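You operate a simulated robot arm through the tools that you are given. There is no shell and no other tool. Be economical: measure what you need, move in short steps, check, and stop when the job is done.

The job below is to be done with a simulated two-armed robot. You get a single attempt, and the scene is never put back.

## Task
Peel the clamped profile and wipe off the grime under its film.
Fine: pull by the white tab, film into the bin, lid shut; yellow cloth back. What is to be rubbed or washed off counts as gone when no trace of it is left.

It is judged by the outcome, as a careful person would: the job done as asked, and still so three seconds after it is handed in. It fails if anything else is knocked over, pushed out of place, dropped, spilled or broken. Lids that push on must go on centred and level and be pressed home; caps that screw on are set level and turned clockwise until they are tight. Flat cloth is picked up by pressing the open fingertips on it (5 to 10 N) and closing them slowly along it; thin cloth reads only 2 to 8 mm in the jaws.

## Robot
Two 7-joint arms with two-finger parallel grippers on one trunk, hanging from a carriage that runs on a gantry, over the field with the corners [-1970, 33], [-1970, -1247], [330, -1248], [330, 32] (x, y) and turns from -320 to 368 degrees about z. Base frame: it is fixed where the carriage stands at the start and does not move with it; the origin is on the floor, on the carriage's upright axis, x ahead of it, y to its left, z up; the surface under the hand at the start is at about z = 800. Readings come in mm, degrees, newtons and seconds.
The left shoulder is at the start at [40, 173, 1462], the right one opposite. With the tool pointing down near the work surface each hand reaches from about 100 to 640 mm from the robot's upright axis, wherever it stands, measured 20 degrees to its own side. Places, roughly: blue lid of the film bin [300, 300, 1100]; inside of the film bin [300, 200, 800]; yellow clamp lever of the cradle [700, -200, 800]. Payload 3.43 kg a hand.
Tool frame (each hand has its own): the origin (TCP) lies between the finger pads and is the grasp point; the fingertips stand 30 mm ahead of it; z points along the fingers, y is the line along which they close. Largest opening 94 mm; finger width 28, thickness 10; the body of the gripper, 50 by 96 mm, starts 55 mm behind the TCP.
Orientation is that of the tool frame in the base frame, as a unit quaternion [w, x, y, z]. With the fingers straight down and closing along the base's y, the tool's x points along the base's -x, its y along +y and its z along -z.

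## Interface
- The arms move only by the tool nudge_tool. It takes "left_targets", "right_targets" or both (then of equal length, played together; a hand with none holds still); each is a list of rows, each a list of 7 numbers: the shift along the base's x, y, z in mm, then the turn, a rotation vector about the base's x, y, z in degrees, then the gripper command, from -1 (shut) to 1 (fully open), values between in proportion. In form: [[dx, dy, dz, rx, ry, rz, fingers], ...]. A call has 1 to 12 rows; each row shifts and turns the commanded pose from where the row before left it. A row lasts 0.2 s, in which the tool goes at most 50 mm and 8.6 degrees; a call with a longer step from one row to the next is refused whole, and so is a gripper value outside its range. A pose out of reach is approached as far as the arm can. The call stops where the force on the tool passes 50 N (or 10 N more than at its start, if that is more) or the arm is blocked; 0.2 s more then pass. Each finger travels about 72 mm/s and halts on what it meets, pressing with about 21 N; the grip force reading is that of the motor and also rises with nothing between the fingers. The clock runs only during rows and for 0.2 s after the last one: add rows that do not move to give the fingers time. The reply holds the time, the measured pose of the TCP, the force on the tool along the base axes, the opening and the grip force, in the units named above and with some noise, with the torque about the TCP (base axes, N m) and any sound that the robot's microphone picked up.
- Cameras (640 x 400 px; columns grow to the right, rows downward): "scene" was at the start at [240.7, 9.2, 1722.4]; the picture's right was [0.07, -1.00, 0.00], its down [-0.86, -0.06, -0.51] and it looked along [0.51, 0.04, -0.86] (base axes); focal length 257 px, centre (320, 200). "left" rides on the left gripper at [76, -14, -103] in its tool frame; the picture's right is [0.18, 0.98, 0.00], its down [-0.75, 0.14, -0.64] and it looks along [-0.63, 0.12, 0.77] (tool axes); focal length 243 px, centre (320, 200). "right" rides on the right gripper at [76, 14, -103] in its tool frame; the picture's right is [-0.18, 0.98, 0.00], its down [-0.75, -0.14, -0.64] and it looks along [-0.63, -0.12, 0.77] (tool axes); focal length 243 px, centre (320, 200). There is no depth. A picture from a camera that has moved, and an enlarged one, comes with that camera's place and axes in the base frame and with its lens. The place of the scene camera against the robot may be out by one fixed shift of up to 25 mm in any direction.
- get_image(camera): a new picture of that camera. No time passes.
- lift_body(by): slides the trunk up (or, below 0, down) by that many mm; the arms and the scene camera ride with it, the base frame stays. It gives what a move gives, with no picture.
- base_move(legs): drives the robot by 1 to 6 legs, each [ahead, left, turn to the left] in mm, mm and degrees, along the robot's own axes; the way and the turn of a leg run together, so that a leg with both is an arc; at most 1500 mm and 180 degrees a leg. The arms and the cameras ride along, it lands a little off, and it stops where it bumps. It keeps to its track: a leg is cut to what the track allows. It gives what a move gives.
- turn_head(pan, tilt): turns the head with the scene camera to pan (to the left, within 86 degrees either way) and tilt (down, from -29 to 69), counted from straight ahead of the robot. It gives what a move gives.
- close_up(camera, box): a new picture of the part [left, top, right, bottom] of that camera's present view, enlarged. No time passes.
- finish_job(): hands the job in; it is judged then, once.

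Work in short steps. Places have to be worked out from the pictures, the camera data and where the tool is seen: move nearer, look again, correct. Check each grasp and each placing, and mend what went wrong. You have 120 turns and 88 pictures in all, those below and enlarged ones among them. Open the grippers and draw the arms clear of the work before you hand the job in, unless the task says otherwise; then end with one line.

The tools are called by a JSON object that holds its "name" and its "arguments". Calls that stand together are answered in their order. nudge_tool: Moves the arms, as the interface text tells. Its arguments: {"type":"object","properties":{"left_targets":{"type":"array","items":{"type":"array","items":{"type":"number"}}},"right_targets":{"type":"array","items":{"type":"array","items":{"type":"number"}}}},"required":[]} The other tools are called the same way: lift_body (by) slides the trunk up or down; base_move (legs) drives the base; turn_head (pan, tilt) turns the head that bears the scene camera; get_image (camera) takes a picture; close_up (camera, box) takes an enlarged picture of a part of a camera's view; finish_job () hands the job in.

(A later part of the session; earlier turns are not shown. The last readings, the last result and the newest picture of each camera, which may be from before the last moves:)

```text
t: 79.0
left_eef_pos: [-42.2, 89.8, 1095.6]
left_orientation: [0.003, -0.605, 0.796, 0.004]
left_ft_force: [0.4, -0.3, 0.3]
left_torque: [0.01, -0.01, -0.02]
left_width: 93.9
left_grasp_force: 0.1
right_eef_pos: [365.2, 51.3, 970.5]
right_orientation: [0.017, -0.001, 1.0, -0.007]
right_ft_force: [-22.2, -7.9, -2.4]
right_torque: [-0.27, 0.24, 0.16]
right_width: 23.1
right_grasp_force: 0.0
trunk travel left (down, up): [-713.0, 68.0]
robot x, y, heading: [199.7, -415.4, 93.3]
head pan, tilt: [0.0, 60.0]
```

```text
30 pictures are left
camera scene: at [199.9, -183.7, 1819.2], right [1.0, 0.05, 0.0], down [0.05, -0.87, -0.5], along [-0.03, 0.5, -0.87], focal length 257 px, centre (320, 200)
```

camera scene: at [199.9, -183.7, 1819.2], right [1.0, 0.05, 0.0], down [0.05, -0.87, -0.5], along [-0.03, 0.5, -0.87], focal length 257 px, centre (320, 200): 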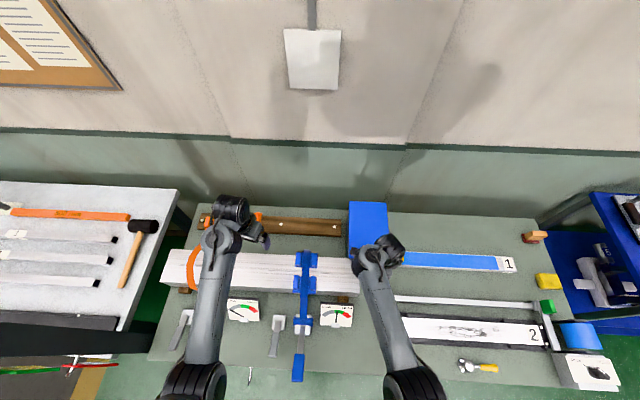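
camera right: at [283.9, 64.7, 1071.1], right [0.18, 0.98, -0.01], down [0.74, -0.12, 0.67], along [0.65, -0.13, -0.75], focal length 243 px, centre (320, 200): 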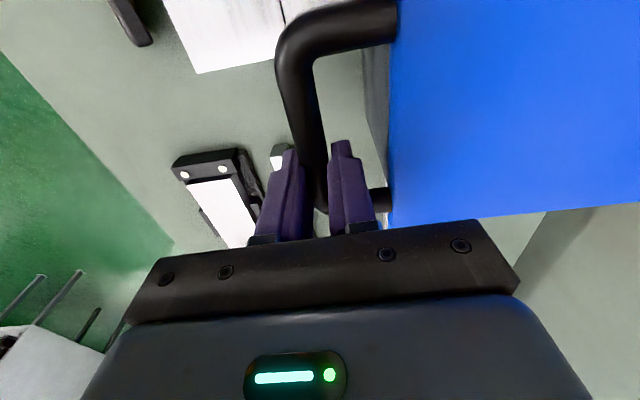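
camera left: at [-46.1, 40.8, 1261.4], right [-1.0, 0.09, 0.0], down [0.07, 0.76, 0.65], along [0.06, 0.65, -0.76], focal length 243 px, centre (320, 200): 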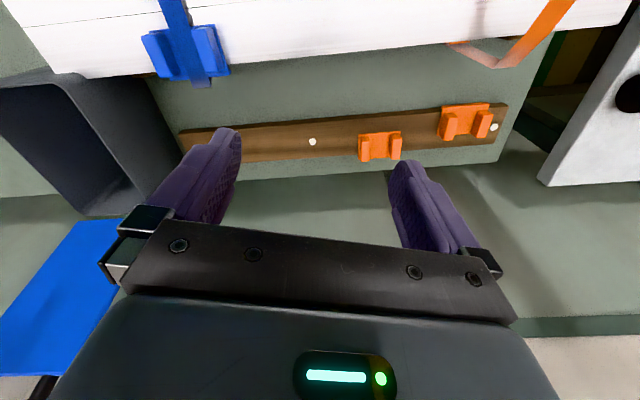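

Now widen a bit and lift off with the trunk.

{"name": "nudge_tool", "arguments": {"right_targets": [[0, 0, 0, 0, 0, 0, -0.35], [0, 0, 0, 0, 0, 0, -0.35]]}}

{"name": "lift_body", "arguments": {"by": 65}}

{"name": "base_move", "arguments": {"legs": [[-60, 0, 0]]}}

{"name": "get_image", "arguments": {"camera": "scene"}}

```text
t: 79.6
left_eef_pos: [-43.9, 89.5, 1095.7]
left_orientation: [0.004, -0.604, 0.797, 0.003]
left_ft_force: [-0.1, -0.2, 0.2]
left_torque: [0.0, 0.0, 0.04]
left_width: 93.8
left_grasp_force: 0.0
right_eef_pos: [364.7, 52.6, 971.3]
right_orientation: [0.016, -0.001, 1.0, -0.006]
right_ft_force: [-22.6, -8.5, -1.4]
right_torque: [-0.23, 0.23, 0.21]
right_width: 25.6
right_grasp_force: 0.1
trunk travel left (down, up): [-713.0, 68.0]
robot x, y, heading: [202.8, -412.0, 93.1]
head pan, tilt: [0.0, 60.0]
```

```text
t: 80.7
left_eef_pos: [-42.2, 92.7, 1162.3]
left_orientation: [0.004, -0.604, 0.797, 0.005]
left_ft_force: [-0.9, -0.2, 0.0]
left_torque: [-0.02, 0.01, -0.01]
left_width: 93.6
left_grasp_force: 0.0
right_eef_pos: [364.1, 56.1, 1037.4]
right_orientation: [0.016, -0.002, 1.0, -0.003]
right_ft_force: [-23.4, 6.9, -0.9]
right_torque: [0.4, 0.36, 0.52]
right_width: 34.6
right_grasp_force: 4.3
trunk travel left (down, up): [-778.0, 3.0]
robot x, y, heading: [203.8, -414.3, 93.2]
head pan, tilt: [0.0, 60.0]
```

```text
t: 81.5
left_eef_pos: [-43.6, 73.4, 1163.7]
left_orientation: [0.006, -0.606, 0.795, 0.007]
left_ft_force: [0.6, 0.0, -0.9]
left_torque: [0.01, 0.01, 0.0]
left_width: 94.1
left_grasp_force: 0.1
right_eef_pos: [364.2, 46.0, 1045.8]
right_orientation: [0.018, -0.015, 1.0, 0.008]
right_ft_force: [-15.0, 27.3, -8.1]
right_torque: [0.34, 0.04, 0.45]
right_width: 45.8
right_grasp_force: 13.5
trunk travel left (down, up): [-778.0, 3.0]
robot x, y, heading: [202.4, -435.1, 93.4]
head pan, tilt: [0.0, 60.0]
stopped in leg 1: the force on the tool passed its limit at 62 N (the readings are from after the stop); the commanded pose is now the measured one
```

```text
29 pictures are left
camera scene: at [200.3, -204.1, 1885.3], right [1.0, 0.06, 0.0], down [0.05, -0.86, -0.5], along [-0.03, 0.5, -0.86], focal length 257 px, centre (320, 200)
```

scene: 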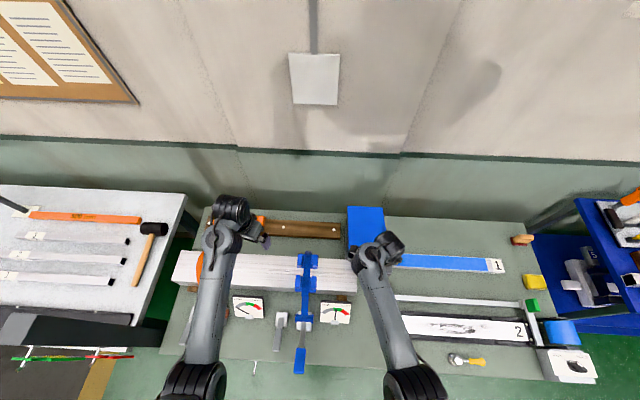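

Something is hooked (fingers being spread). Looking at the right camera.

{"name": "get_image", "arguments": {"camera": "right"}}

```text
28 pictures are left
camera right: at [283.6, 55.3, 1144.7], right [0.15, 0.99, 0.02], down [0.73, -0.13, 0.67], along [0.66, -0.09, -0.74], focal length 243 px, centre (320, 200)
```

right: 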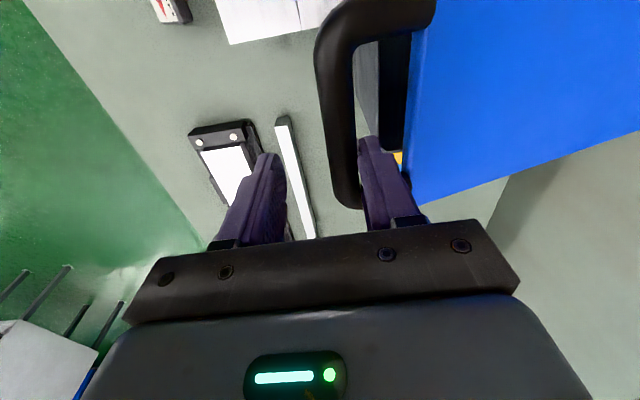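

The rear finger is hooked in the loop, pressing its +x leg. I'll bring the base ahead 20 and left 15 to relieve it, then lower the lid again with the trunk.

{"name": "base_move", "arguments": {"legs": [[20, 14, 0]]}}

{"name": "lift_body", "arguments": {"by": -50}}

{"name": "get_image", "arguments": {"camera": "right"}}

```text
t: 82.3
left_eef_pos: [-55.5, 87.6, 1161.5]
left_orientation: [0.006, -0.604, 0.797, 0.005]
left_ft_force: [0.2, 0.3, 0.1]
left_torque: [0.01, -0.04, 0.04]
left_width: 93.9
left_grasp_force: 0.0
right_eef_pos: [354.4, 57.9, 1041.3]
right_orientation: [0.02, -0.009, 1.0, 0.003]
right_ft_force: [0.2, 0.4, 0.7]
right_torque: [-0.03, -0.03, 0.04]
right_width: 30.7
right_grasp_force: 0.0
trunk travel left (down, up): [-778.0, 3.0]
robot x, y, heading: [183.4, -416.0, 93.1]
head pan, tilt: [0.0, 60.0]
```

```text
t: 83.2
left_eef_pos: [-54.4, 88.7, 1110.5]
left_orientation: [0.006, -0.604, 0.797, 0.004]
left_ft_force: [-0.1, 0.3, 0.3]
left_torque: [0.0, 0.07, -0.01]
left_width: 93.6
left_grasp_force: 0.1
right_eef_pos: [354.7, 58.1, 992.5]
right_orientation: [0.022, -0.009, 1.0, 0.003]
right_ft_force: [-0.7, 0.2, 0.6]
right_torque: [0.03, 0.0, 0.02]
right_width: 30.7
right_grasp_force: 0.0
trunk travel left (down, up): [-728.0, 53.0]
robot x, y, heading: [184.3, -417.5, 93.3]
head pan, tilt: [0.0, 60.0]
```

```text
27 pictures are left
camera right: at [273.9, 68.6, 1091.0], right [0.16, 0.99, 0.01], down [0.73, -0.13, 0.67], along [0.66, -0.1, -0.74], focal length 243 px, centre (320, 200)
```

right: 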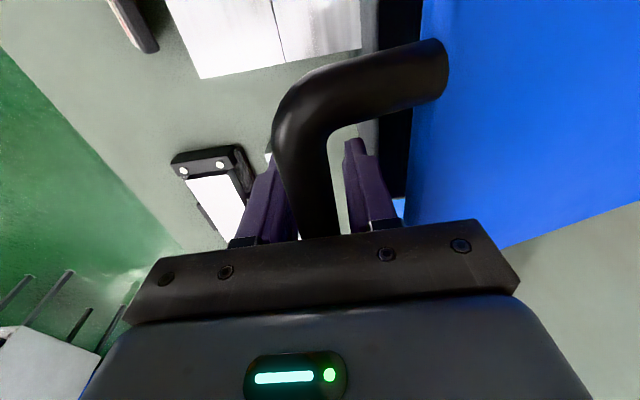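

No force now; the lid stays at its tilt (stiff hinge). I'll withdraw upward cleanly, then push the lid down from above.

{"name": "lift_body", "arguments": {"by": 52}}

{"name": "nudge_tool", "arguments": {"right_targets": [[0, 0, 10, 0, 0, 0, -0.35], [0, 0, 15, 0, 0, 0, -0.35], [0, 0, 15, 0, 0, 0, -0.35], [0, 0, 0, 0, 0, 0, -0.35]]}}

{"name": "get_image", "arguments": {"camera": "right"}}

```text
t: 84.2
left_eef_pos: [-53.3, 87.8, 1165.0]
left_orientation: [0.006, -0.604, 0.797, 0.004]
left_ft_force: [0.3, 0.7, 0.0]
left_torque: [-0.02, 0.01, -0.01]
left_width: 94.2
left_grasp_force: 0.1
right_eef_pos: [354.6, 56.1, 1044.3]
right_orientation: [0.02, -0.01, 1.0, 0.003]
right_ft_force: [-0.3, 0.6, 0.3]
right_torque: [-0.01, 0.02, -0.01]
right_width: 30.2
right_grasp_force: 0.0
trunk travel left (down, up): [-780.0, 1.0]
robot x, y, heading: [189.0, -417.2, 93.5]
head pan, tilt: [0.0, 60.0]
```

```text
t: 85.2
left_eef_pos: [-55.5, 88.3, 1163.5]
left_orientation: [0.006, -0.605, 0.796, 0.003]
left_ft_force: [-0.2, 0.2, 0.7]
left_torque: [0.01, -0.01, 0.0]
left_width: 93.7
left_grasp_force: 0.1
right_eef_pos: [354.8, 56.9, 1084.1]
right_orientation: [0.02, -0.01, 1.0, 0.003]
right_ft_force: [-0.1, 0.3, 0.0]
right_torque: [-0.01, 0.03, -0.01]
right_width: 30.6
right_grasp_force: 0.1
trunk travel left (down, up): [-780.0, 1.0]
robot x, y, heading: [184.5, -416.8, 93.5]
head pan, tilt: [0.0, 60.0]
```

```text
26 pictures are left
camera right: at [274.7, 68.3, 1183.8], right [0.16, 0.99, 0.01], down [0.73, -0.13, 0.67], along [0.66, -0.1, -0.74], focal length 243 px, centre (320, 200)
```

right: 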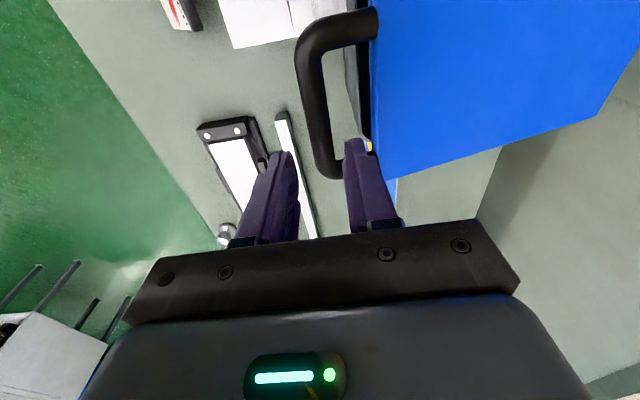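

Clear of the handle. Next: close the fingers, move over the lid near its free edge, and push down.

{"name": "nudge_tool", "arguments": {"right_targets": [[0, 0, 15, 0, 0, 0, -0.6], [-3, 22, 5, 0, 0, 0, -1], [-3, 22, 0, 0, 0, 0, -1], [-2, 22, 0, 0, 0, 0, -1], [0, 19, 0, 0, 0, 0, -1], [0, 0, -20, 0, 0, 0, -1], [0, 0, -20, 0, 0, 0, -1], [0, 0, -15, 0, 0, 0, -1], [0, 0, -15, 0, 0, 0, -1], [0, 0, -15, 0, 0, 0, -1]]}}

```text
t: 87.4
left_eef_pos: [-54.7, 87.3, 1163.1]
left_orientation: [0.006, -0.605, 0.796, 0.004]
left_ft_force: [0.6, -0.7, 0.0]
left_torque: [0.02, -0.01, 0.04]
left_width: 93.9
left_grasp_force: 0.1
right_eef_pos: [346.8, 140.8, 1018.9]
right_orientation: [0.02, -0.011, 1.0, 0.002]
right_ft_force: [-0.3, -0.5, 0.8]
right_torque: [0.03, -0.02, 0.0]
right_width: 0.0
right_grasp_force: 21.4
trunk travel left (down, up): [-780.0, 1.0]
robot x, y, heading: [188.4, -419.6, 93.1]
head pan, tilt: [0.0, 60.0]
```

Tip at ≈989, still no resistance. Continuing down gently.

{"name": "nudge_tool", "arguments": {"right_targets": [[0, 0, -10, 0, 0, 0, -1], [0, 0, -10, 0, 0, 0, -1], [0, 0, -8, 0, 0, 0, -1], [0, 0, -6, 0, 0, 0, -1], [0, 0, -5, 0, 0, 0, -1]]}}

{"name": "get_image", "arguments": {"camera": "right"}}

```text
t: 88.3
left_eef_pos: [-53.0, 87.4, 1163.4]
left_orientation: [0.006, -0.604, 0.797, 0.004]
left_ft_force: [-0.2, -0.3, 0.7]
left_torque: [0.0, -0.01, -0.01]
left_width: 94.0
left_grasp_force: 0.1
right_eef_pos: [346.3, 142.3, 992.0]
right_orientation: [0.02, -0.008, 1.0, 0.001]
right_ft_force: [2.7, -10.0, 22.1]
right_torque: [-0.32, 0.23, 0.1]
right_width: 0.0
right_grasp_force: 21.3
trunk travel left (down, up): [-780.0, 1.0]
robot x, y, heading: [186.6, -417.6, 93.2]
head pan, tilt: [0.0, 60.0]
stopped in row 4 (right hand): the force on the tool passed its limit at 67 N (the readings are from after the stop); the commanded pose is now the measured one
```

```text
25 pictures are left
camera right: at [265.9, 155.3, 1091.6], right [0.17, 0.99, 0.01], down [0.73, -0.13, 0.67], along [0.66, -0.1, -0.74], focal length 243 px, centre (320, 200)
```

right: 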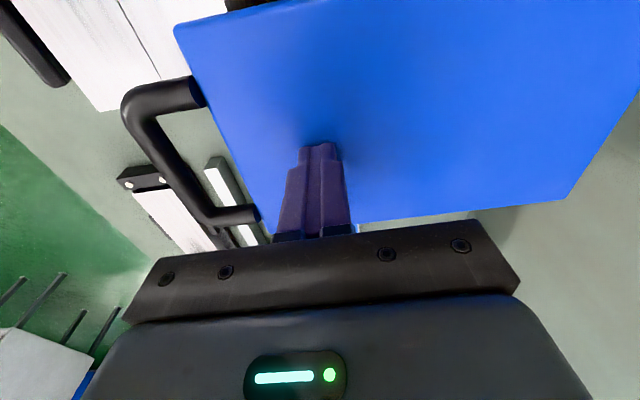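

Firm contact at tip z≈962; possibly shut. I'll rise and inspect whether there is a gap.

{"name": "nudge_tool", "arguments": {"right_targets": [[0, 10, 25, 0, 0, 0, -1], [0, 10, 30, 0, 0, 0, -1], [0, 20, 35, 0, 0, 0, -1], [0, 20, 35, 0, 0, 0, -1], [0, 0, 0, 0, 0, 0, -1]]}}

{"name": "close_up", "arguments": {"camera": "scene", "box": [310, 170, 430, 290]}}

{"name": "close_up", "arguments": {"camera": "left", "box": [0, 0, 200, 200]}}

```text
t: 89.5
left_eef_pos: [-53.8, 88.3, 1162.8]
left_orientation: [0.007, -0.604, 0.797, 0.004]
left_ft_force: [-0.5, 0.1, -0.7]
left_torque: [-0.03, 0.02, 0.0]
left_width: 94.2
left_grasp_force: 0.0
right_eef_pos: [344.8, 202.5, 1114.1]
right_orientation: [0.019, -0.008, 1.0, 0.001]
right_ft_force: [0.8, 0.3, 1.0]
right_torque: [-0.01, -0.02, 0.02]
right_width: 0.1
right_grasp_force: 20.9
trunk travel left (down, up): [-780.0, 1.0]
robot x, y, heading: [187.9, -419.2, 93.2]
head pan, tilt: [0.0, 60.0]
```

```text
3.33 times, centred on (370, 230) of scene
camera zoom: at [186.9, -187.1, 1886.5], right [1.0, 0.06, 0.0], down [0.05, -0.86, -0.5], along [-0.03, 0.5, -0.87], focal length 857 px, centre (153, 100)
```

zoom: 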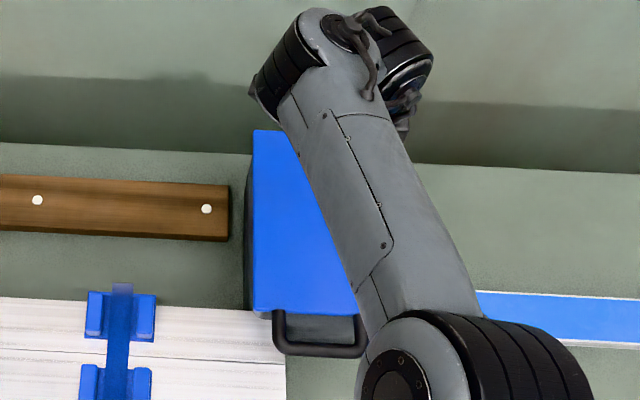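

```text
2.00 times, centred on (100, 100) of left
camera zoom: at [-61.5, 8.8, 1264.3], right [-1.0, 0.09, 0.0], down [0.06, 0.76, 0.65], along [0.06, 0.65, -0.76], focal length 485 px, centre (760, 400)
```

zoom: 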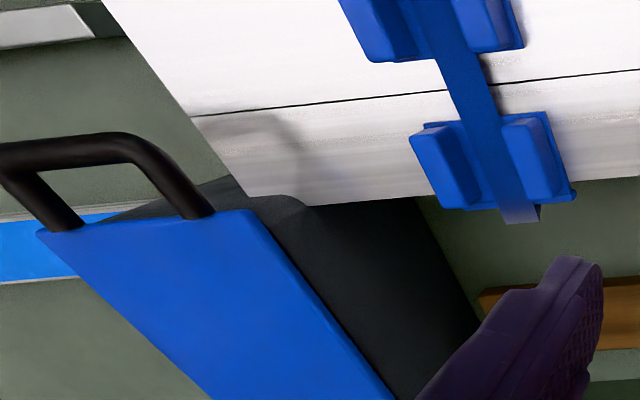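

Probably shut; to confirm it's level, I'll touch the lid near its hinge (y≈285) and compare heights with the front's 962.

{"name": "nudge_tool", "arguments": {"right_targets": [[0, 27, -25, 0, 0, 0, -1], [0, 27, -30, 0, 0, 0, -1], [0, 27, -35, 0, 0, 0, -1], [0, 0, -20, 0, 0, 0, -1], [0, 0, -5, 0, 0, 0, -1], [0, 0, -4, 0, 0, 0, -1], [0, 0, -4, 0, 0, 0, -1], [0, 0, -4, 0, 0, 0, -1], [0, 0, -4, 0, 0, 0, -1], [0, 0, -4, 0, 0, 0, -1], [0, 0, -4, 0, 0, 0, -1]]}}

```text
t: 91.9
left_eef_pos: [-54.3, 87.8, 1163.1]
left_orientation: [0.005, -0.605, 0.796, 0.004]
left_ft_force: [0.4, 0.0, -0.2]
left_torque: [0.01, 0.02, 0.04]
left_width: 93.9
left_grasp_force: 0.1
right_eef_pos: [348.4, 217.3, 1050.9]
right_orientation: [0.02, -0.009, 1.0, 0.001]
right_ft_force: [0.6, 0.1, -0.1]
right_torque: [0.02, -0.02, 0.01]
right_width: 0.0
right_grasp_force: 21.0
right hand out of reach, approached as far as the arm can: row 2, 3, 4, 6, 8, 10
trunk travel left (down, up): [-780.0, 1.0]
robot x, y, heading: [184.6, -419.0, 93.1]
head pan, tilt: [0.0, 60.0]
```

Out of reach; drive the base 60 ahead and then descend gently.

{"name": "base_move", "arguments": {"legs": [[60, 0, 0]]}}

{"name": "nudge_tool", "arguments": {"right_targets": [[0, 0, -20, 0, 0, 0, -1], [0, 0, -15, 0, 0, 0, -1], [0, 0, -5, 0, 0, 0, -1], [0, 0, -5, 0, 0, 0, -1], [0, 0, -5, 0, 0, 0, -1], [0, 0, -5, 0, 0, 0, -1], [0, 0, -5, 0, 0, 0, -1], [0, 0, -5, 0, 0, 0, -1], [0, 0, -5, 0, 0, 0, -1]]}}

```text
t: 92.9
left_eef_pos: [-58.1, 147.6, 1163.6]
left_orientation: [0.006, -0.604, 0.797, 0.004]
left_ft_force: [-0.3, 0.2, -0.2]
left_torque: [-0.01, 0.03, -0.01]
left_width: 94.0
left_grasp_force: 0.0
right_eef_pos: [344.3, 278.8, 1051.1]
right_orientation: [0.019, -0.01, 1.0, 0.002]
right_ft_force: [-0.3, 0.9, 0.0]
right_torque: [0.0, -0.01, 0.0]
right_width: 0.2
right_grasp_force: 21.3
trunk travel left (down, up): [-780.0, 1.0]
robot x, y, heading: [179.3, -352.8, 93.0]
head pan, tilt: [0.0, 60.0]
```

```text
t: 94.9
left_eef_pos: [-58.1, 147.0, 1163.4]
left_orientation: [0.006, -0.604, 0.797, 0.004]
left_ft_force: [0.5, -0.3, 0.0]
left_torque: [-0.03, -0.02, -0.01]
left_width: 93.9
left_grasp_force: 0.0
right_eef_pos: [345.9, 257.0, 1019.4]
right_orientation: [0.019, -0.009, 1.0, 0.002]
right_ft_force: [0.1, -0.5, -0.1]
right_torque: [-0.02, 0.04, -0.01]
right_width: 0.0
right_grasp_force: 21.2
right hand out of reach, approached as far as the arm can: row 1, 2, 4, 6, 8, 9
trunk travel left (down, up): [-780.0, 1.0]
robot x, y, heading: [181.4, -359.8, 93.3]
head pan, tilt: [0.0, 60.0]
```

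Lowering by trunk instead; it stops on contact.

{"name": "lift_body", "arguments": {"by": -40}}

{"name": "get_image", "arguments": {"camera": "right"}}

```text
t: 95.5
left_eef_pos: [-56.5, 147.2, 1132.8]
left_orientation: [0.005, -0.605, 0.797, 0.005]
left_ft_force: [0.2, 0.0, 0.8]
left_torque: [-0.01, -0.02, -0.03]
left_width: 94.0
left_grasp_force: 0.1
right_eef_pos: [345.7, 256.8, 992.7]
right_orientation: [0.02, -0.009, 1.0, -0.003]
right_ft_force: [2.5, -7.2, 11.3]
right_torque: [-0.13, 0.07, 0.1]
right_width: 0.0
right_grasp_force: 21.0
trunk travel left (down, up): [-749.0, 32.0]
robot x, y, heading: [183.4, -358.8, 93.2]
head pan, tilt: [0.0, 60.0]
stopped: the force on the tool passed its limit at 89 N (the readings are from after the stop); the commanded pose is now the measured one
```

```text
22 pictures are left
camera right: at [265.5, 268.3, 1091.7], right [0.16, 0.99, 0.0], down [0.73, -0.12, 0.67], along [0.66, -0.11, -0.74], focal length 243 px, centre (320, 200)
```

right: 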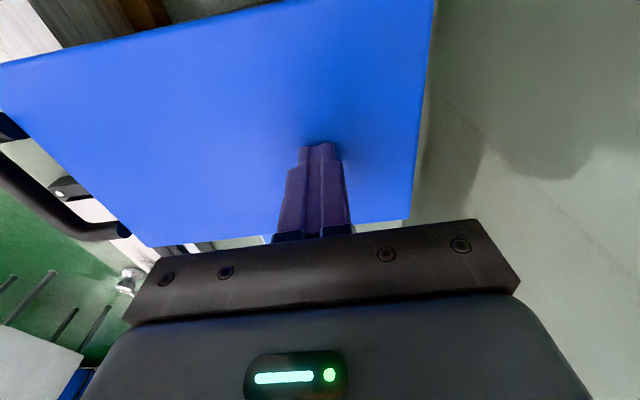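

The lid top reads 962.7 here and 962 at the front: level and shut. Now I raise the trunk, bring the right hand up and to the robot's right (stowing it), then back off and turn to heading 0 for the cloth.

{"name": "lift_body", "arguments": {"by": 31}}

{"name": "nudge_tool", "arguments": {"right_targets": [[0, 0, 25, 0, 0, 0, -1], [0, 0, 30, 0, 0, 0, -1], [15, 0, 30, 0, 0, 0, -1], [35, -5, 20, 0, 0, 0, -1], [35, -5, 20, 0, 0, 0, -1], [35, -5, 10, 0, 0, 0, -1], [35, -5, 10, 0, 0, 0, -1], [35, -5, 10, 0, 0, 0, -1], [0, 0, 0, 0, 0, 0, -1]], "left_targets": [[0, 0, 0, 0, 0, -8, 1], [0, 0, 0, 0, 0, -8, 1], [0, 0, 0, 0, 0, -4, 1], [0, 0, 0, 0, 0, 0, 1], [0, 0, 0, 0, 0, 0, 1], [0, 0, 0, 0, 0, 0, 1], [0, 0, 0, 0, 0, 0, 1], [0, 0, 0, 0, 0, 0, 1], [0, 0, 0, 0, 0, 0, 1]]}}

{"name": "base_move", "arguments": {"legs": [[-95, -20, 0], [0, 0, -93]]}}

```text
t: 96.3
left_eef_pos: [-59.0, 146.5, 1163.3]
left_orientation: [0.006, -0.605, 0.796, 0.004]
left_ft_force: [0.7, -0.2, 0.0]
left_torque: [0.03, -0.03, -0.02]
left_width: 94.3
left_grasp_force: 0.0
right_eef_pos: [344.0, 255.3, 1022.3]
right_orientation: [0.02, -0.01, 1.0, -0.002]
right_ft_force: [0.3, -0.1, -0.5]
right_torque: [-0.02, 0.0, -0.01]
right_width: 0.0
right_grasp_force: 20.9
trunk travel left (down, up): [-780.0, 1.0]
robot x, y, heading: [180.6, -357.6, 93.4]
head pan, tilt: [0.0, 60.0]
```

```text
t: 98.3
left_eef_pos: [-57.8, 147.6, 1163.3]
left_orientation: [0.007, -0.457, 0.889, 0.003]
left_ft_force: [0.1, 0.5, -0.9]
left_torque: [-0.02, -0.01, -0.01]
left_width: 94.1
left_grasp_force: 0.0
right_eef_pos: [537.1, 230.1, 1179.0]
right_orientation: [0.019, -0.011, 1.0, -0.001]
right_ft_force: [0.4, -0.2, 0.1]
right_torque: [-0.01, -0.02, -0.01]
right_width: 0.0
right_grasp_force: 21.1
right hand out of reach, approached as far as the arm can: row 3
trunk travel left (down, up): [-780.0, 1.0]
robot x, y, heading: [185.3, -361.3, 93.2]
head pan, tilt: [0.0, 60.0]
```

```text
t: 103.4
left_eef_pos: [731.0, -252.3, 1164.1]
left_orientation: [0.007, 0.344, 0.939, -0.003]
left_ft_force: [-0.7, 0.3, 0.6]
left_torque: [0.02, -0.01, -0.01]
left_width: 94.2
left_grasp_force: 0.0
right_eef_pos: [766.8, -852.0, 1179.3]
right_orientation: [0.012, 0.728, 0.685, -0.015]
right_ft_force: [0.4, 0.0, 0.1]
right_torque: [0.02, 0.01, 0.0]
right_width: 0.1
right_grasp_force: 21.4
trunk travel left (down, up): [-780.0, 1.0]
robot x, y, heading: [207.0, -455.1, -1.4]
head pan, tilt: [0.0, 60.0]
```

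Heading is about 0. Drive to about (330,-90) and un-yaw the left hand, then look at the cloth.

{"name": "base_move", "arguments": {"legs": [[123, 365, 1.2]]}}

{"name": "nudge_tool", "arguments": {"left_targets": [[10, 0, -20, 0, 0, 8, 1], [10, 0, -30, 0, 0, 8, 1], [10, 0, -30, 0, 0, 8, 1], [10, 0, -30, 0, 0, 8, 1], [10, 0, -10, 0, 0, 8, 1], [0, 0, 0, 0, 0, 0, 1]]}}

{"name": "get_image", "arguments": {"camera": "left"}}

{"name": "get_image", "arguments": {"camera": "scene"}}

```text
t: 105.8
left_eef_pos: [849.5, 120.6, 1163.2]
left_orientation: [0.006, 0.335, 0.942, -0.002]
left_ft_force: [0.7, 0.1, -0.3]
left_torque: [0.01, -0.02, 0.0]
left_width: 94.0
left_grasp_force: 0.1
right_eef_pos: [895.7, -477.5, 1178.9]
right_orientation: [0.011, 0.722, 0.691, -0.015]
right_ft_force: [0.2, 0.0, 0.0]
right_torque: [-0.02, -0.04, 0.01]
right_width: 0.0
right_grasp_force: 20.6
trunk travel left (down, up): [-780.0, 1.0]
robot x, y, heading: [326.5, -88.9, -0.2]
head pan, tilt: [0.0, 60.0]
```

```text
t: 107.2
left_eef_pos: [898.4, 120.3, 1044.8]
left_orientation: [0.007, -0.008, 1.0, 0.001]
left_ft_force: [-0.3, 0.4, 0.4]
left_torque: [0.01, 0.01, 0.01]
left_width: 93.8
left_grasp_force: 0.3
right_eef_pos: [896.3, -477.9, 1177.6]
right_orientation: [0.011, 0.723, 0.691, -0.015]
right_ft_force: [0.4, 0.8, 0.6]
right_torque: [-0.01, 0.01, 0.0]
right_width: 0.0
right_grasp_force: 21.8
trunk travel left (down, up): [-780.0, 1.0]
robot x, y, heading: [333.1, -85.4, -0.5]
head pan, tilt: [0.0, 60.0]
```

```text
21 pictures are left
camera left: at [822.4, 104.2, 1144.8], right [-0.2, 0.98, 0.0], down [0.74, 0.15, 0.65], along [0.64, 0.13, -0.76], focal length 243 px, centre (320, 200)
```

left: 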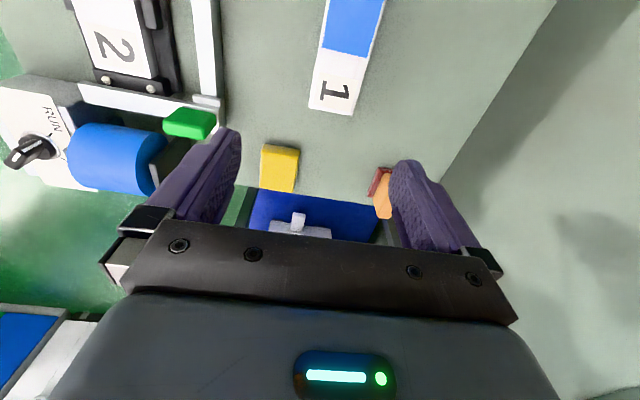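

```text
20 pictures are left
camera scene: at [570.0, -85.4, 1886.9], right [-0.01, -1.0, 0.0], down [-0.87, 0.01, -0.5], along [0.5, 0.0, -0.87], focal length 257 px, centre (320, 200)
```

scene: 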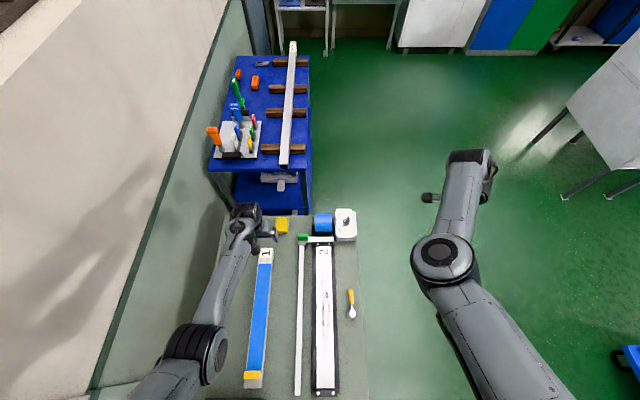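

Cloth centre ≈ (1044, 81), ~57 mm wide in y, ~70 in x. I'll move the left hand up/out, then lower the trunk by 250 to extend reach.

{"name": "nudge_tool", "arguments": {"left_targets": [[12, -4, 22, 0, 0, 0, 1], [12, -4, 22, 0, 0, 0, 1], [12, -4, 22, 0, 0, 0, 1], [12, -4, 22, 0, 0, 0, 1], [12, -4, 20, 0, 0, 0, 1], [20, -5, 20, 0, 0, 0, 1], [20, -5, 0, 0, 0, 0, 1], [0, 0, 0, 0, 0, 0, 1]]}}

{"name": "lift_body", "arguments": {"by": -250}}

{"name": "nudge_tool", "arguments": {"left_targets": [[22, -4, 0, 0, 0, 0, 1], [22, -4, 0, 0, 0, 0, 1], [0, 0, 0, 0, 0, 0, 1]]}}

{"name": "get_image", "arguments": {"camera": "left"}}

```text
t: 109.0
left_eef_pos: [998.7, 88.9, 1172.2]
left_orientation: [0.007, -0.007, 1.0, 0.0]
left_ft_force: [0.6, 0.2, 0.1]
left_torque: [0.02, 0.0, 0.01]
left_width: 94.0
left_grasp_force: 0.1
right_eef_pos: [895.8, -478.9, 1179.1]
right_orientation: [0.013, 0.722, 0.692, -0.015]
right_ft_force: [-0.5, -0.6, 0.2]
right_torque: [-0.04, 0.0, 0.04]
right_width: 0.2
right_grasp_force: 20.9
trunk travel left (down, up): [-780.0, 1.0]
robot x, y, heading: [330.0, -84.6, -0.6]
head pan, tilt: [0.0, 60.0]
```

```text
t: 111.6
left_eef_pos: [998.4, 89.7, 923.2]
left_orientation: [0.007, -0.008, 1.0, 0.001]
left_ft_force: [0.2, -0.1, -0.5]
left_torque: [-0.01, 0.01, -0.02]
left_width: 93.6
left_grasp_force: 0.1
right_eef_pos: [896.4, -478.6, 929.7]
right_orientation: [0.012, 0.722, 0.692, -0.015]
right_ft_force: [0.0, -0.1, -0.1]
right_torque: [0.0, 0.0, 0.01]
right_width: 0.1
right_grasp_force: 20.9
trunk travel left (down, up): [-530.0, 251.0]
robot x, y, heading: [326.7, -86.1, -0.5]
head pan, tilt: [0.0, 60.0]
```

```text
t: 112.4
left_eef_pos: [1022.9, 84.7, 922.0]
left_orientation: [0.006, -0.008, 1.0, 0.0]
left_ft_force: [-0.2, -0.3, -0.2]
left_torque: [-0.03, 0.04, 0.0]
left_width: 94.3
left_grasp_force: 0.1
left hand out of reach, approached as far as the arm can: row 2
right_eef_pos: [897.1, -478.1, 929.6]
right_orientation: [0.012, 0.722, 0.691, -0.015]
right_ft_force: [-0.5, 0.3, 0.5]
right_torque: [-0.04, 0.0, -0.02]
right_width: 0.0
right_grasp_force: 21.4
trunk travel left (down, up): [-530.0, 251.0]
robot x, y, heading: [329.5, -88.5, -0.7]
head pan, tilt: [0.0, 60.0]
```

```text
19 pictures are left
camera left: at [944.0, 69.4, 1023.5], right [-0.2, 0.98, 0.0], down [0.74, 0.15, 0.65], along [0.64, 0.13, -0.76], focal length 243 px, centre (320, 200)
```

left: 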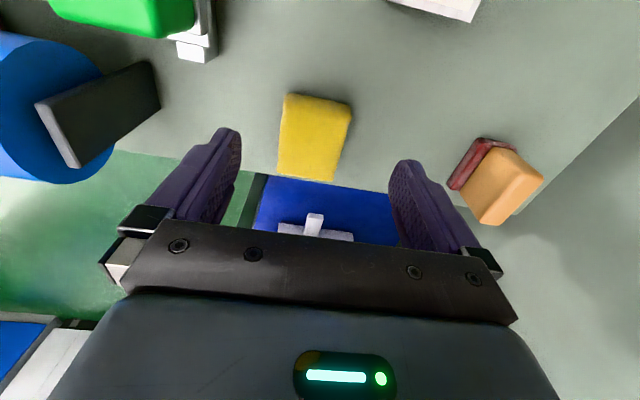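

Cloth at (1044.5, 83.5). I'll raise the hand relative to the shoulder to gain reach, go to x≈1040, then lower by the trunk.

{"name": "nudge_tool", "arguments": {"left_targets": [[5, 0, 25, 0, 0, 0, 1], [7, -1, 20, 0, 0, 0, 1], [6, 0, 5, 0, 0, 0, 1], [0, 0, 0, 0, 0, 0, 1]]}}

{"name": "lift_body", "arguments": {"by": -105}}

{"name": "get_image", "arguments": {"camera": "left"}}

```text
t: 113.4
left_eef_pos: [1037.9, 84.7, 971.8]
left_orientation: [0.007, -0.007, 1.0, 0.0]
left_ft_force: [-0.4, -0.8, -0.1]
left_torque: [0.01, 0.01, 0.02]
left_width: 93.9
left_grasp_force: 0.2
right_eef_pos: [895.8, -478.8, 928.5]
right_orientation: [0.011, 0.722, 0.692, -0.015]
right_ft_force: [-0.1, 0.0, 0.6]
right_torque: [0.01, -0.04, -0.01]
right_width: 0.1
right_grasp_force: 21.2
trunk travel left (down, up): [-530.0, 251.0]
robot x, y, heading: [329.6, -90.3, -0.3]
head pan, tilt: [0.0, 60.0]
```

```text
t: 114.8
left_eef_pos: [1038.7, 84.5, 868.4]
left_orientation: [0.007, -0.007, 1.0, 0.0]
left_ft_force: [0.3, -0.2, -0.4]
left_torque: [0.0, 0.04, -0.01]
left_width: 93.9
left_grasp_force: 0.0
right_eef_pos: [896.9, -477.9, 824.4]
right_orientation: [0.012, 0.722, 0.691, -0.015]
right_ft_force: [0.1, 0.3, -0.1]
right_torque: [0.01, 0.01, 0.02]
right_width: 0.0
right_grasp_force: 21.0
trunk travel left (down, up): [-425.0, 356.0]
robot x, y, heading: [326.3, -91.0, -0.2]
head pan, tilt: [0.0, 60.0]
```

```text
18 pictures are left
camera left: at [960.6, 69.4, 968.8], right [-0.2, 0.98, 0.0], down [0.74, 0.15, 0.65], along [0.64, 0.13, -0.76], focal length 243 px, centre (320, 200)
```

left: 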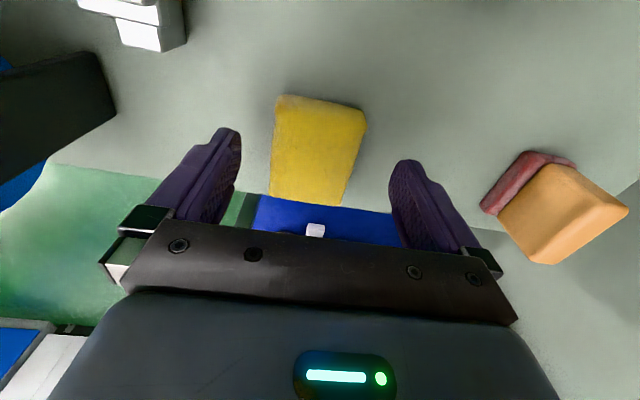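

Well aligned. Lower 30 more, then close on the cloth's sides.

{"name": "lift_body", "arguments": {"by": -30}}

{"name": "nudge_tool", "arguments": {"left_targets": [[0, 0, 0, 0, 0, 0, 0.5], [0, 0, 0, 0, 0, 0, 0.2], [0, 0, 0, 0, 0, 0, -0.1], [0, 0, 0, 0, 0, 0, -0.4], [0, 0, 0, 0, 0, 0, -1], [0, 0, 0, 0, 0, 0, -1], [0, 0, 0, 0, 0, 0, -1]]}}

{"name": "get_image", "arguments": {"camera": "left"}}

```text
t: 115.5
left_eef_pos: [1038.3, 84.5, 837.7]
left_orientation: [0.007, -0.007, 1.0, 0.0]
left_ft_force: [0.4, -0.2, -0.4]
left_torque: [-0.01, -0.04, 0.02]
left_width: 94.1
left_grasp_force: 0.2
right_eef_pos: [895.9, -478.2, 794.2]
right_orientation: [0.012, 0.723, 0.691, -0.015]
right_ft_force: [-0.4, -0.8, 0.5]
right_torque: [-0.01, 0.01, -0.01]
right_width: 0.0
right_grasp_force: 20.8
trunk travel left (down, up): [-395.0, 386.0]
robot x, y, heading: [329.9, -86.3, -0.5]
head pan, tilt: [0.0, 60.0]
```

```text
t: 117.1
left_eef_pos: [1037.5, 85.3, 838.2]
left_orientation: [0.007, -0.006, 1.0, 0.0]
left_ft_force: [-0.3, -0.6, 0.5]
left_torque: [0.02, -0.02, 0.0]
left_width: 59.1
left_grasp_force: 21.0
right_eef_pos: [896.7, -477.6, 793.8]
right_orientation: [0.012, 0.722, 0.692, -0.016]
right_ft_force: [0.7, 0.2, -0.5]
right_torque: [-0.03, 0.0, 0.01]
right_width: 0.0
right_grasp_force: 21.0
trunk travel left (down, up): [-395.0, 386.0]
robot x, y, heading: [328.3, -90.3, -0.5]
head pan, tilt: [0.0, 60.0]
```

```text
17 pictures are left
camera left: at [960.4, 69.4, 938.6], right [-0.2, 0.98, 0.0], down [0.74, 0.15, 0.65], along [0.64, 0.13, -0.76], focal length 243 px, centre (320, 200)
```

left: 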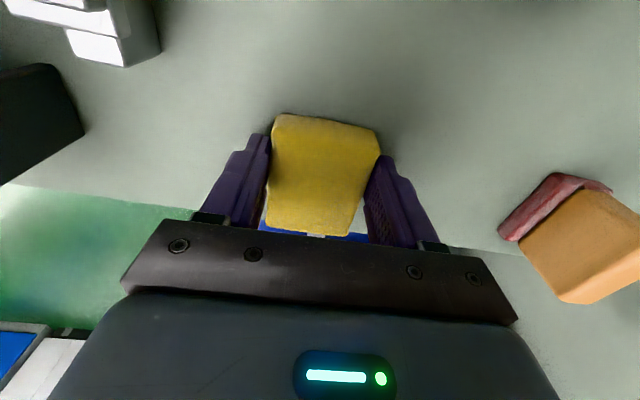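

The pad is held (59 mm) with its base about 8 mm below the tips. Lift by the trunk 150, then drive back 135 and right 192 to bring it above the profile's far end (~x 905, y -107).

{"name": "lift_body", "arguments": {"by": 150}}

{"name": "base_move", "arguments": {"legs": [[-135, 0, 0.4], [0, -192, 0]]}}

{"name": "get_image", "arguments": {"camera": "left"}}

```text
t: 118.9
left_eef_pos: [1037.2, 84.8, 987.9]
left_orientation: [0.007, -0.008, 1.0, 0.001]
left_ft_force: [0.1, 0.1, -1.0]
left_torque: [0.01, 0.02, 0.01]
left_width: 59.0
left_grasp_force: 21.1
right_eef_pos: [897.1, -478.9, 943.4]
right_orientation: [0.013, 0.722, 0.691, -0.015]
right_ft_force: [-0.9, -0.2, -0.1]
right_torque: [0.02, 0.01, 0.0]
right_width: 0.0
right_grasp_force: 20.9
trunk travel left (down, up): [-545.0, 236.0]
robot x, y, heading: [327.0, -88.2, -0.7]
head pan, tilt: [0.0, 60.0]
```

```text
t: 121.4
left_eef_pos: [901.2, -106.7, 987.3]
left_orientation: [0.007, -0.01, 1.0, 0.0]
left_ft_force: [0.0, -1.1, -0.1]
left_torque: [0.01, -0.01, 0.0]
left_width: 58.9
left_grasp_force: 20.9
right_eef_pos: [763.5, -670.2, 944.4]
right_orientation: [0.012, 0.72, 0.694, -0.015]
right_ft_force: [-1.2, -1.1, -1.1]
right_torque: [0.04, 0.01, -0.01]
right_width: 0.0
right_grasp_force: 21.4
trunk travel left (down, up): [-545.0, 236.0]
robot x, y, heading: [194.9, -280.1, 0.1]
head pan, tilt: [0.0, 60.0]
```

```text
16 pictures are left
camera left: at [824.4, -122.1, 1088.5], right [-0.2, 0.98, 0.0], down [0.74, 0.16, 0.65], along [0.64, 0.13, -0.76], focal length 243 px, centre (320, 200)
```

left: 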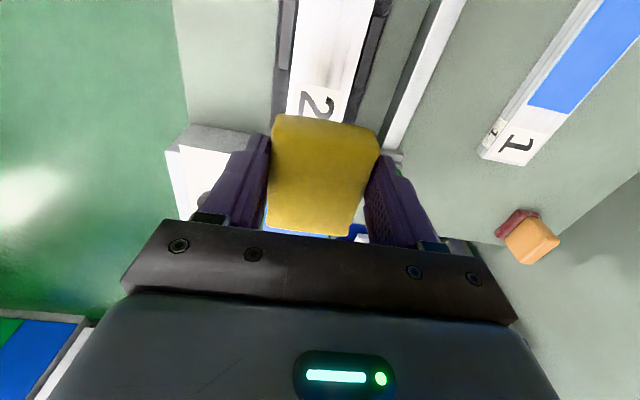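

Aligned over the profile (y≈-106). Lower by the trunk to just above the profile, then feel for contact.

{"name": "lift_body", "arguments": {"by": -85}}

{"name": "nudge_tool", "arguments": {"left_targets": [[-5, 0, -3, 0, 0, 0, -1], [0, 0, -3, 0, 0, 0, -1], [0, 0, -2, 0, 0, 0, -1]]}}

```text
t: 122.6
left_eef_pos: [903.1, -105.3, 902.9]
left_orientation: [0.006, -0.009, 1.0, 0.0]
left_ft_force: [0.4, 0.1, 0.1]
left_torque: [-0.01, 0.0, 0.02]
left_width: 59.1
left_grasp_force: 20.9
right_eef_pos: [763.1, -668.9, 859.2]
right_orientation: [0.012, 0.72, 0.693, -0.015]
right_ft_force: [-0.6, -0.4, -0.2]
right_torque: [0.02, 0.01, 0.0]
right_width: 0.0
right_grasp_force: 21.0
trunk travel left (down, up): [-460.0, 321.0]
robot x, y, heading: [194.8, -281.0, 0.0]
head pan, tilt: [0.0, 60.0]
```

```text
t: 123.4
left_eef_pos: [896.0, -104.4, 892.9]
left_orientation: [0.006, -0.011, 1.0, 0.0]
left_ft_force: [-0.1, 0.2, -0.7]
left_torque: [0.01, -0.02, 0.03]
left_width: 59.4
left_grasp_force: 20.6
right_eef_pos: [763.6, -669.2, 858.4]
right_orientation: [0.012, 0.72, 0.694, -0.015]
right_ft_force: [-0.7, 0.4, 0.0]
right_torque: [-0.03, 0.0, 0.01]
right_width: 0.0
right_grasp_force: 20.7
trunk travel left (down, up): [-460.0, 321.0]
robot x, y, heading: [193.2, -279.4, 0.1]
head pan, tilt: [0.0, 60.0]
```

No contact yet at 893; step on down in 2 mm steps.

{"name": "nudge_tool", "arguments": {"left_targets": [[0, 0, -2, 0, 0, 0, -1], [0, 0, -2, 0, 0, 0, -1]]}}

{"name": "nudge_tool", "arguments": {"left_targets": [[0, 0, -2, 0, 0, 0, -1], [0, 0, -1, 0, 0, 0, -1]]}}

{"name": "nudge_tool", "arguments": {"left_targets": [[0, 0, -1, 0, 0, 0, -1], [0, 0, -1, 0, 0, 0, -1]]}}

```text
t: 124.0
left_eef_pos: [896.6, -105.9, 891.0]
left_orientation: [0.007, -0.009, 1.0, 0.0]
left_ft_force: [0.2, 0.8, -1.2]
left_torque: [-0.04, 0.01, 0.0]
left_width: 59.1
left_grasp_force: 21.1
right_eef_pos: [761.8, -669.0, 859.0]
right_orientation: [0.012, 0.72, 0.694, -0.016]
right_ft_force: [0.1, 0.1, -0.5]
right_torque: [0.02, 0.01, 0.0]
right_width: 0.1
right_grasp_force: 20.9
trunk travel left (down, up): [-460.0, 321.0]
robot x, y, heading: [196.6, -284.6, -0.4]
head pan, tilt: [0.0, 60.0]
```

```text
t: 124.6
left_eef_pos: [897.7, -106.6, 888.2]
left_orientation: [0.006, -0.01, 1.0, 0.0]
left_ft_force: [-0.3, -1.0, -0.2]
left_torque: [0.0, 0.04, 0.02]
left_width: 59.2
left_grasp_force: 20.3
right_eef_pos: [763.2, -668.9, 859.0]
right_orientation: [0.012, 0.72, 0.694, -0.015]
right_ft_force: [-0.8, 0.8, -0.4]
right_torque: [-0.01, -0.01, 0.02]
right_width: 0.0
right_grasp_force: 20.8
trunk travel left (down, up): [-460.0, 321.0]
robot x, y, heading: [195.6, -283.9, 0.1]
head pan, tilt: [0.0, 60.0]
```

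```text
t: 125.2
left_eef_pos: [896.2, -105.5, 884.9]
left_orientation: [0.006, -0.009, 1.0, 0.0]
left_ft_force: [-0.6, -0.2, -0.5]
left_torque: [0.0, -0.03, -0.02]
left_width: 58.9
left_grasp_force: 21.0
right_eef_pos: [763.6, -668.7, 858.7]
right_orientation: [0.012, 0.719, 0.694, -0.015]
right_ft_force: [0.0, -0.2, 0.3]
right_torque: [-0.01, 0.0, 0.04]
right_width: 0.0
right_grasp_force: 20.5
trunk travel left (down, up): [-460.0, 321.0]
robot x, y, heading: [198.1, -279.6, -0.0]
head pan, tilt: [0.0, 60.0]
```

Still free at 885; continue.

{"name": "nudge_tool", "arguments": {"left_targets": [[0, 0, -2, 0, 0, 0, -1], [0, 0, -1, 0, 0, 0, -1]]}}

{"name": "nudge_tool", "arguments": {"left_targets": [[0, 0, -2, 0, 0, 0, -1], [0, 0, -1, 0, 0, 0, -1]]}}

{"name": "close_up", "arguments": {"camera": "left", "box": [200, 20, 460, 250]}}

```text
t: 125.8
left_eef_pos: [896.1, -104.5, 882.1]
left_orientation: [0.007, -0.01, 1.0, 0.0]
left_ft_force: [-0.4, -0.2, -0.5]
left_torque: [0.03, 0.0, 0.01]
left_width: 59.0
left_grasp_force: 20.5
right_eef_pos: [762.2, -669.3, 858.6]
right_orientation: [0.012, 0.72, 0.694, -0.015]
right_ft_force: [1.0, -1.5, 0.6]
right_torque: [0.0, 0.02, 0.0]
right_width: 0.1
right_grasp_force: 21.2
trunk travel left (down, up): [-460.0, 321.0]
robot x, y, heading: [196.4, -282.7, -0.3]
head pan, tilt: [0.0, 60.0]
```

```text
t: 126.4
left_eef_pos: [895.1, -105.8, 879.8]
left_orientation: [0.007, -0.009, 1.0, 0.0]
left_ft_force: [0.7, 0.1, -1.0]
left_torque: [-0.02, -0.01, 0.01]
left_width: 59.1
left_grasp_force: 21.1
right_eef_pos: [762.4, -669.0, 857.9]
right_orientation: [0.012, 0.72, 0.694, -0.016]
right_ft_force: [-0.3, 0.7, -0.1]
right_torque: [0.02, 0.01, -0.01]
right_width: 0.0
right_grasp_force: 21.1
trunk travel left (down, up): [-460.0, 321.0]
robot x, y, heading: [196.0, -281.5, -0.2]
head pan, tilt: [0.0, 60.0]
```

```text
1.74 times, centred on (330, 135) of left
camera zoom: at [818.3, -121.8, 980.9], right [-0.2, 0.98, 0.0], down [0.74, 0.16, 0.65], along [0.64, 0.13, -0.76], focal length 422 px, centre (303, 313)
```

zoom: 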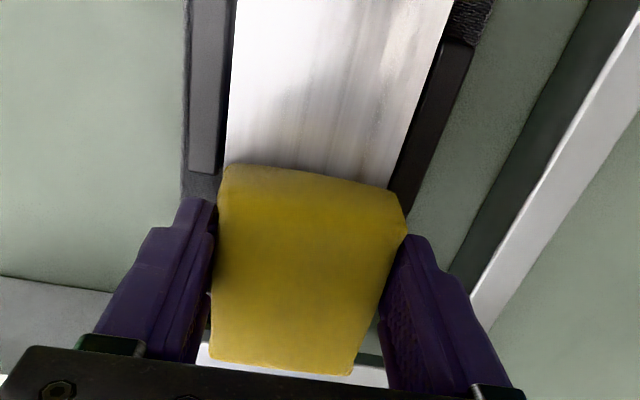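

Still free; alignment is good. Continue down.

{"name": "nudge_tool", "arguments": {"left_targets": [[0, 0, -2, 0, 0, 0, -1], [0, 0, -1, 0, 0, 0, -1]]}}

{"name": "nudge_tool", "arguments": {"left_targets": [[0, 0, -2, 0, 0, 0, -1], [0, 0, -1, 0, 0, 0, -1]]}}

{"name": "nudge_tool", "arguments": {"left_targets": [[0, 0, -1, 0, 0, 0, -1], [0, 0, -1, 0, 0, 0, -1]]}}

```text
t: 127.0
left_eef_pos: [894.0, -104.3, 876.1]
left_orientation: [0.007, -0.009, 1.0, 0.0]
left_ft_force: [-0.6, 0.0, -0.6]
left_torque: [-0.02, -0.02, -0.02]
left_width: 59.1
left_grasp_force: 20.9
right_eef_pos: [763.7, -669.6, 858.7]
right_orientation: [0.011, 0.72, 0.694, -0.015]
right_ft_force: [-0.6, -1.2, 0.7]
right_torque: [0.0, 0.0, 0.02]
right_width: 0.0
right_grasp_force: 20.6
trunk travel left (down, up): [-460.0, 321.0]
robot x, y, heading: [193.6, -280.8, 0.2]
head pan, tilt: [0.0, 60.0]
```

```text
t: 127.6
left_eef_pos: [893.5, -105.9, 873.6]
left_orientation: [0.007, -0.01, 1.0, 0.0]
left_ft_force: [0.7, 0.0, -0.4]
left_torque: [0.0, 0.0, 0.02]
left_width: 59.1
left_grasp_force: 20.7
left hand out of reach, approached as far as the arm can: row 2
right_eef_pos: [762.3, -669.0, 858.5]
right_orientation: [0.012, 0.72, 0.694, -0.015]
right_ft_force: [-0.4, 0.4, -0.3]
right_torque: [-0.01, -0.01, 0.01]
right_width: 0.1
right_grasp_force: 20.8
trunk travel left (down, up): [-460.0, 321.0]
robot x, y, heading: [194.7, -281.6, 0.4]
head pan, tilt: [0.0, 60.0]
```

```text
t: 128.2
left_eef_pos: [894.3, -106.1, 872.9]
left_orientation: [0.007, -0.009, 1.0, 0.0]
left_ft_force: [-0.2, 0.5, -1.0]
left_torque: [-0.01, 0.0, -0.04]
left_width: 59.2
left_grasp_force: 21.1
right_eef_pos: [763.8, -669.5, 859.2]
right_orientation: [0.012, 0.72, 0.694, -0.014]
right_ft_force: [0.2, 0.2, -0.5]
right_torque: [0.04, 0.03, 0.02]
right_width: 0.0
right_grasp_force: 21.0
trunk travel left (down, up): [-460.0, 321.0]
robot x, y, heading: [192.2, -278.3, -0.1]
head pan, tilt: [0.0, 60.0]
```

Arm at its reach limit; lower by the trunk in small steps.

{"name": "lift_body", "arguments": {"by": -4}}

{"name": "lift_body", "arguments": {"by": -4}}

{"name": "close_up", "arguments": {"camera": "left", "box": [200, 20, 460, 250]}}

```text
t: 128.7
left_eef_pos: [893.3, -105.4, 869.7]
left_orientation: [0.008, -0.01, 1.0, 0.0]
left_ft_force: [-2.3, -0.7, 4.9]
left_torque: [0.06, 0.19, 0.01]
left_width: 59.0
left_grasp_force: 20.6
right_eef_pos: [763.1, -668.8, 854.5]
right_orientation: [0.013, 0.72, 0.694, -0.015]
right_ft_force: [0.5, -0.9, 0.0]
right_torque: [0.0, -0.05, 0.02]
right_width: 0.0
right_grasp_force: 21.5
trunk travel left (down, up): [-456.0, 325.0]
robot x, y, heading: [195.8, -285.1, 0.1]
head pan, tilt: [0.0, 60.0]
```

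```text
t: 129.2
left_eef_pos: [895.1, -106.4, 868.0]
left_orientation: [0.009, -0.009, 1.0, 0.0]
left_ft_force: [-11.5, -0.9, 28.0]
left_torque: [-0.02, 0.18, -0.02]
left_width: 59.7
left_grasp_force: 20.9
right_eef_pos: [763.4, -669.0, 852.0]
right_orientation: [0.012, 0.72, 0.694, -0.014]
right_ft_force: [0.2, -1.1, 0.8]
right_torque: [0.03, -0.01, 0.02]
right_width: 0.0
right_grasp_force: 21.6
trunk travel left (down, up): [-452.0, 329.0]
robot x, y, heading: [192.4, -279.1, -0.2]
head pan, tilt: [0.0, 60.0]
```

```text
1.74 times, centred on (330, 135) of left
camera zoom: at [817.1, -121.7, 969.0], right [-0.2, 0.98, 0.0], down [0.74, 0.16, 0.66], along [0.64, 0.13, -0.75], focal length 422 px, centre (303, 313)
```

zoom: 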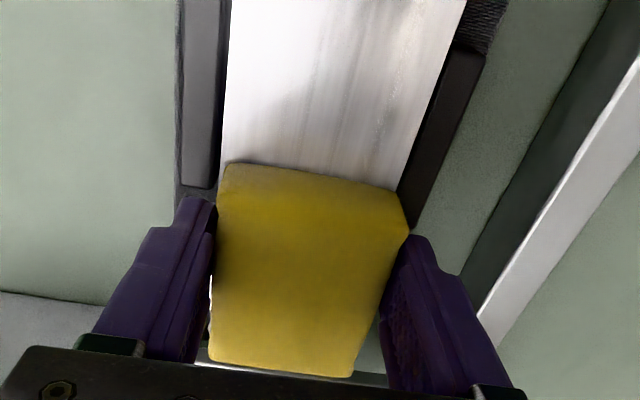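

Contact at ≈869.7 (5 N), 28 N at 868. Back off 2 mm for a moderate press, and wipe by driving the base back 110 as a first test.

{"name": "lift_body", "arguments": {"by": 2}}

{"name": "base_move", "arguments": {"legs": [[-110, 0, 0]]}}

{"name": "get_image", "arguments": {"camera": "left"}}

```text
t: 129.8
left_eef_pos: [895.6, -104.9, 869.3]
left_orientation: [0.01, -0.01, 1.0, 0.0]
left_ft_force: [-0.7, -1.4, 17.4]
left_torque: [-0.04, -0.21, -0.03]
left_width: 58.9
left_grasp_force: 20.6
right_eef_pos: [763.6, -668.8, 853.9]
right_orientation: [0.013, 0.719, 0.695, -0.016]
right_ft_force: [0.2, 0.0, -0.8]
right_torque: [-0.02, -0.03, -0.02]
right_width: 0.0
right_grasp_force: 21.3
trunk travel left (down, up): [-454.0, 327.0]
robot x, y, heading: [198.2, -285.3, 0.0]
head pan, tilt: [0.0, 60.0]
```

```text
t: 130.9
left_eef_pos: [784.8, -104.8, 868.6]
left_orientation: [0.007, -0.011, 1.0, 0.0]
left_ft_force: [-7.7, 0.9, 21.2]
left_torque: [-0.03, 0.48, -0.01]
left_width: 59.0
left_grasp_force: 21.0
right_eef_pos: [654.8, -668.2, 852.6]
right_orientation: [0.011, 0.72, 0.694, -0.015]
right_ft_force: [-0.5, -0.2, -0.1]
right_torque: [0.0, -0.03, 0.02]
right_width: 0.0
right_grasp_force: 20.9
trunk travel left (down, up): [-454.0, 327.0]
robot x, y, heading: [82.6, -282.3, -0.2]
head pan, tilt: [0.0, 60.0]
```

```text
13 pictures are left
camera left: at [707.0, -121.0, 969.1], right [-0.2, 0.98, 0.0], down [0.74, 0.16, 0.65], along [0.64, 0.13, -0.76], focal length 243 px, centre (320, 200)
```

left: 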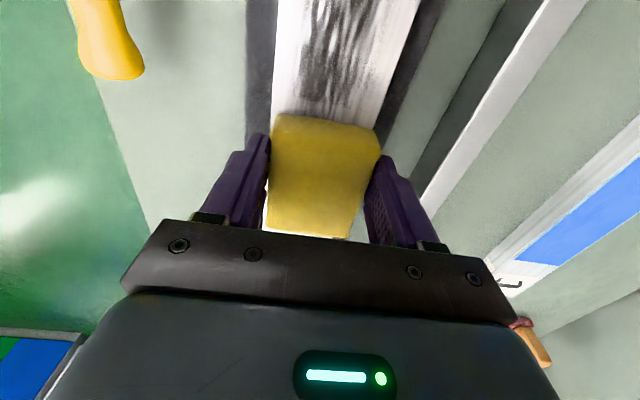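

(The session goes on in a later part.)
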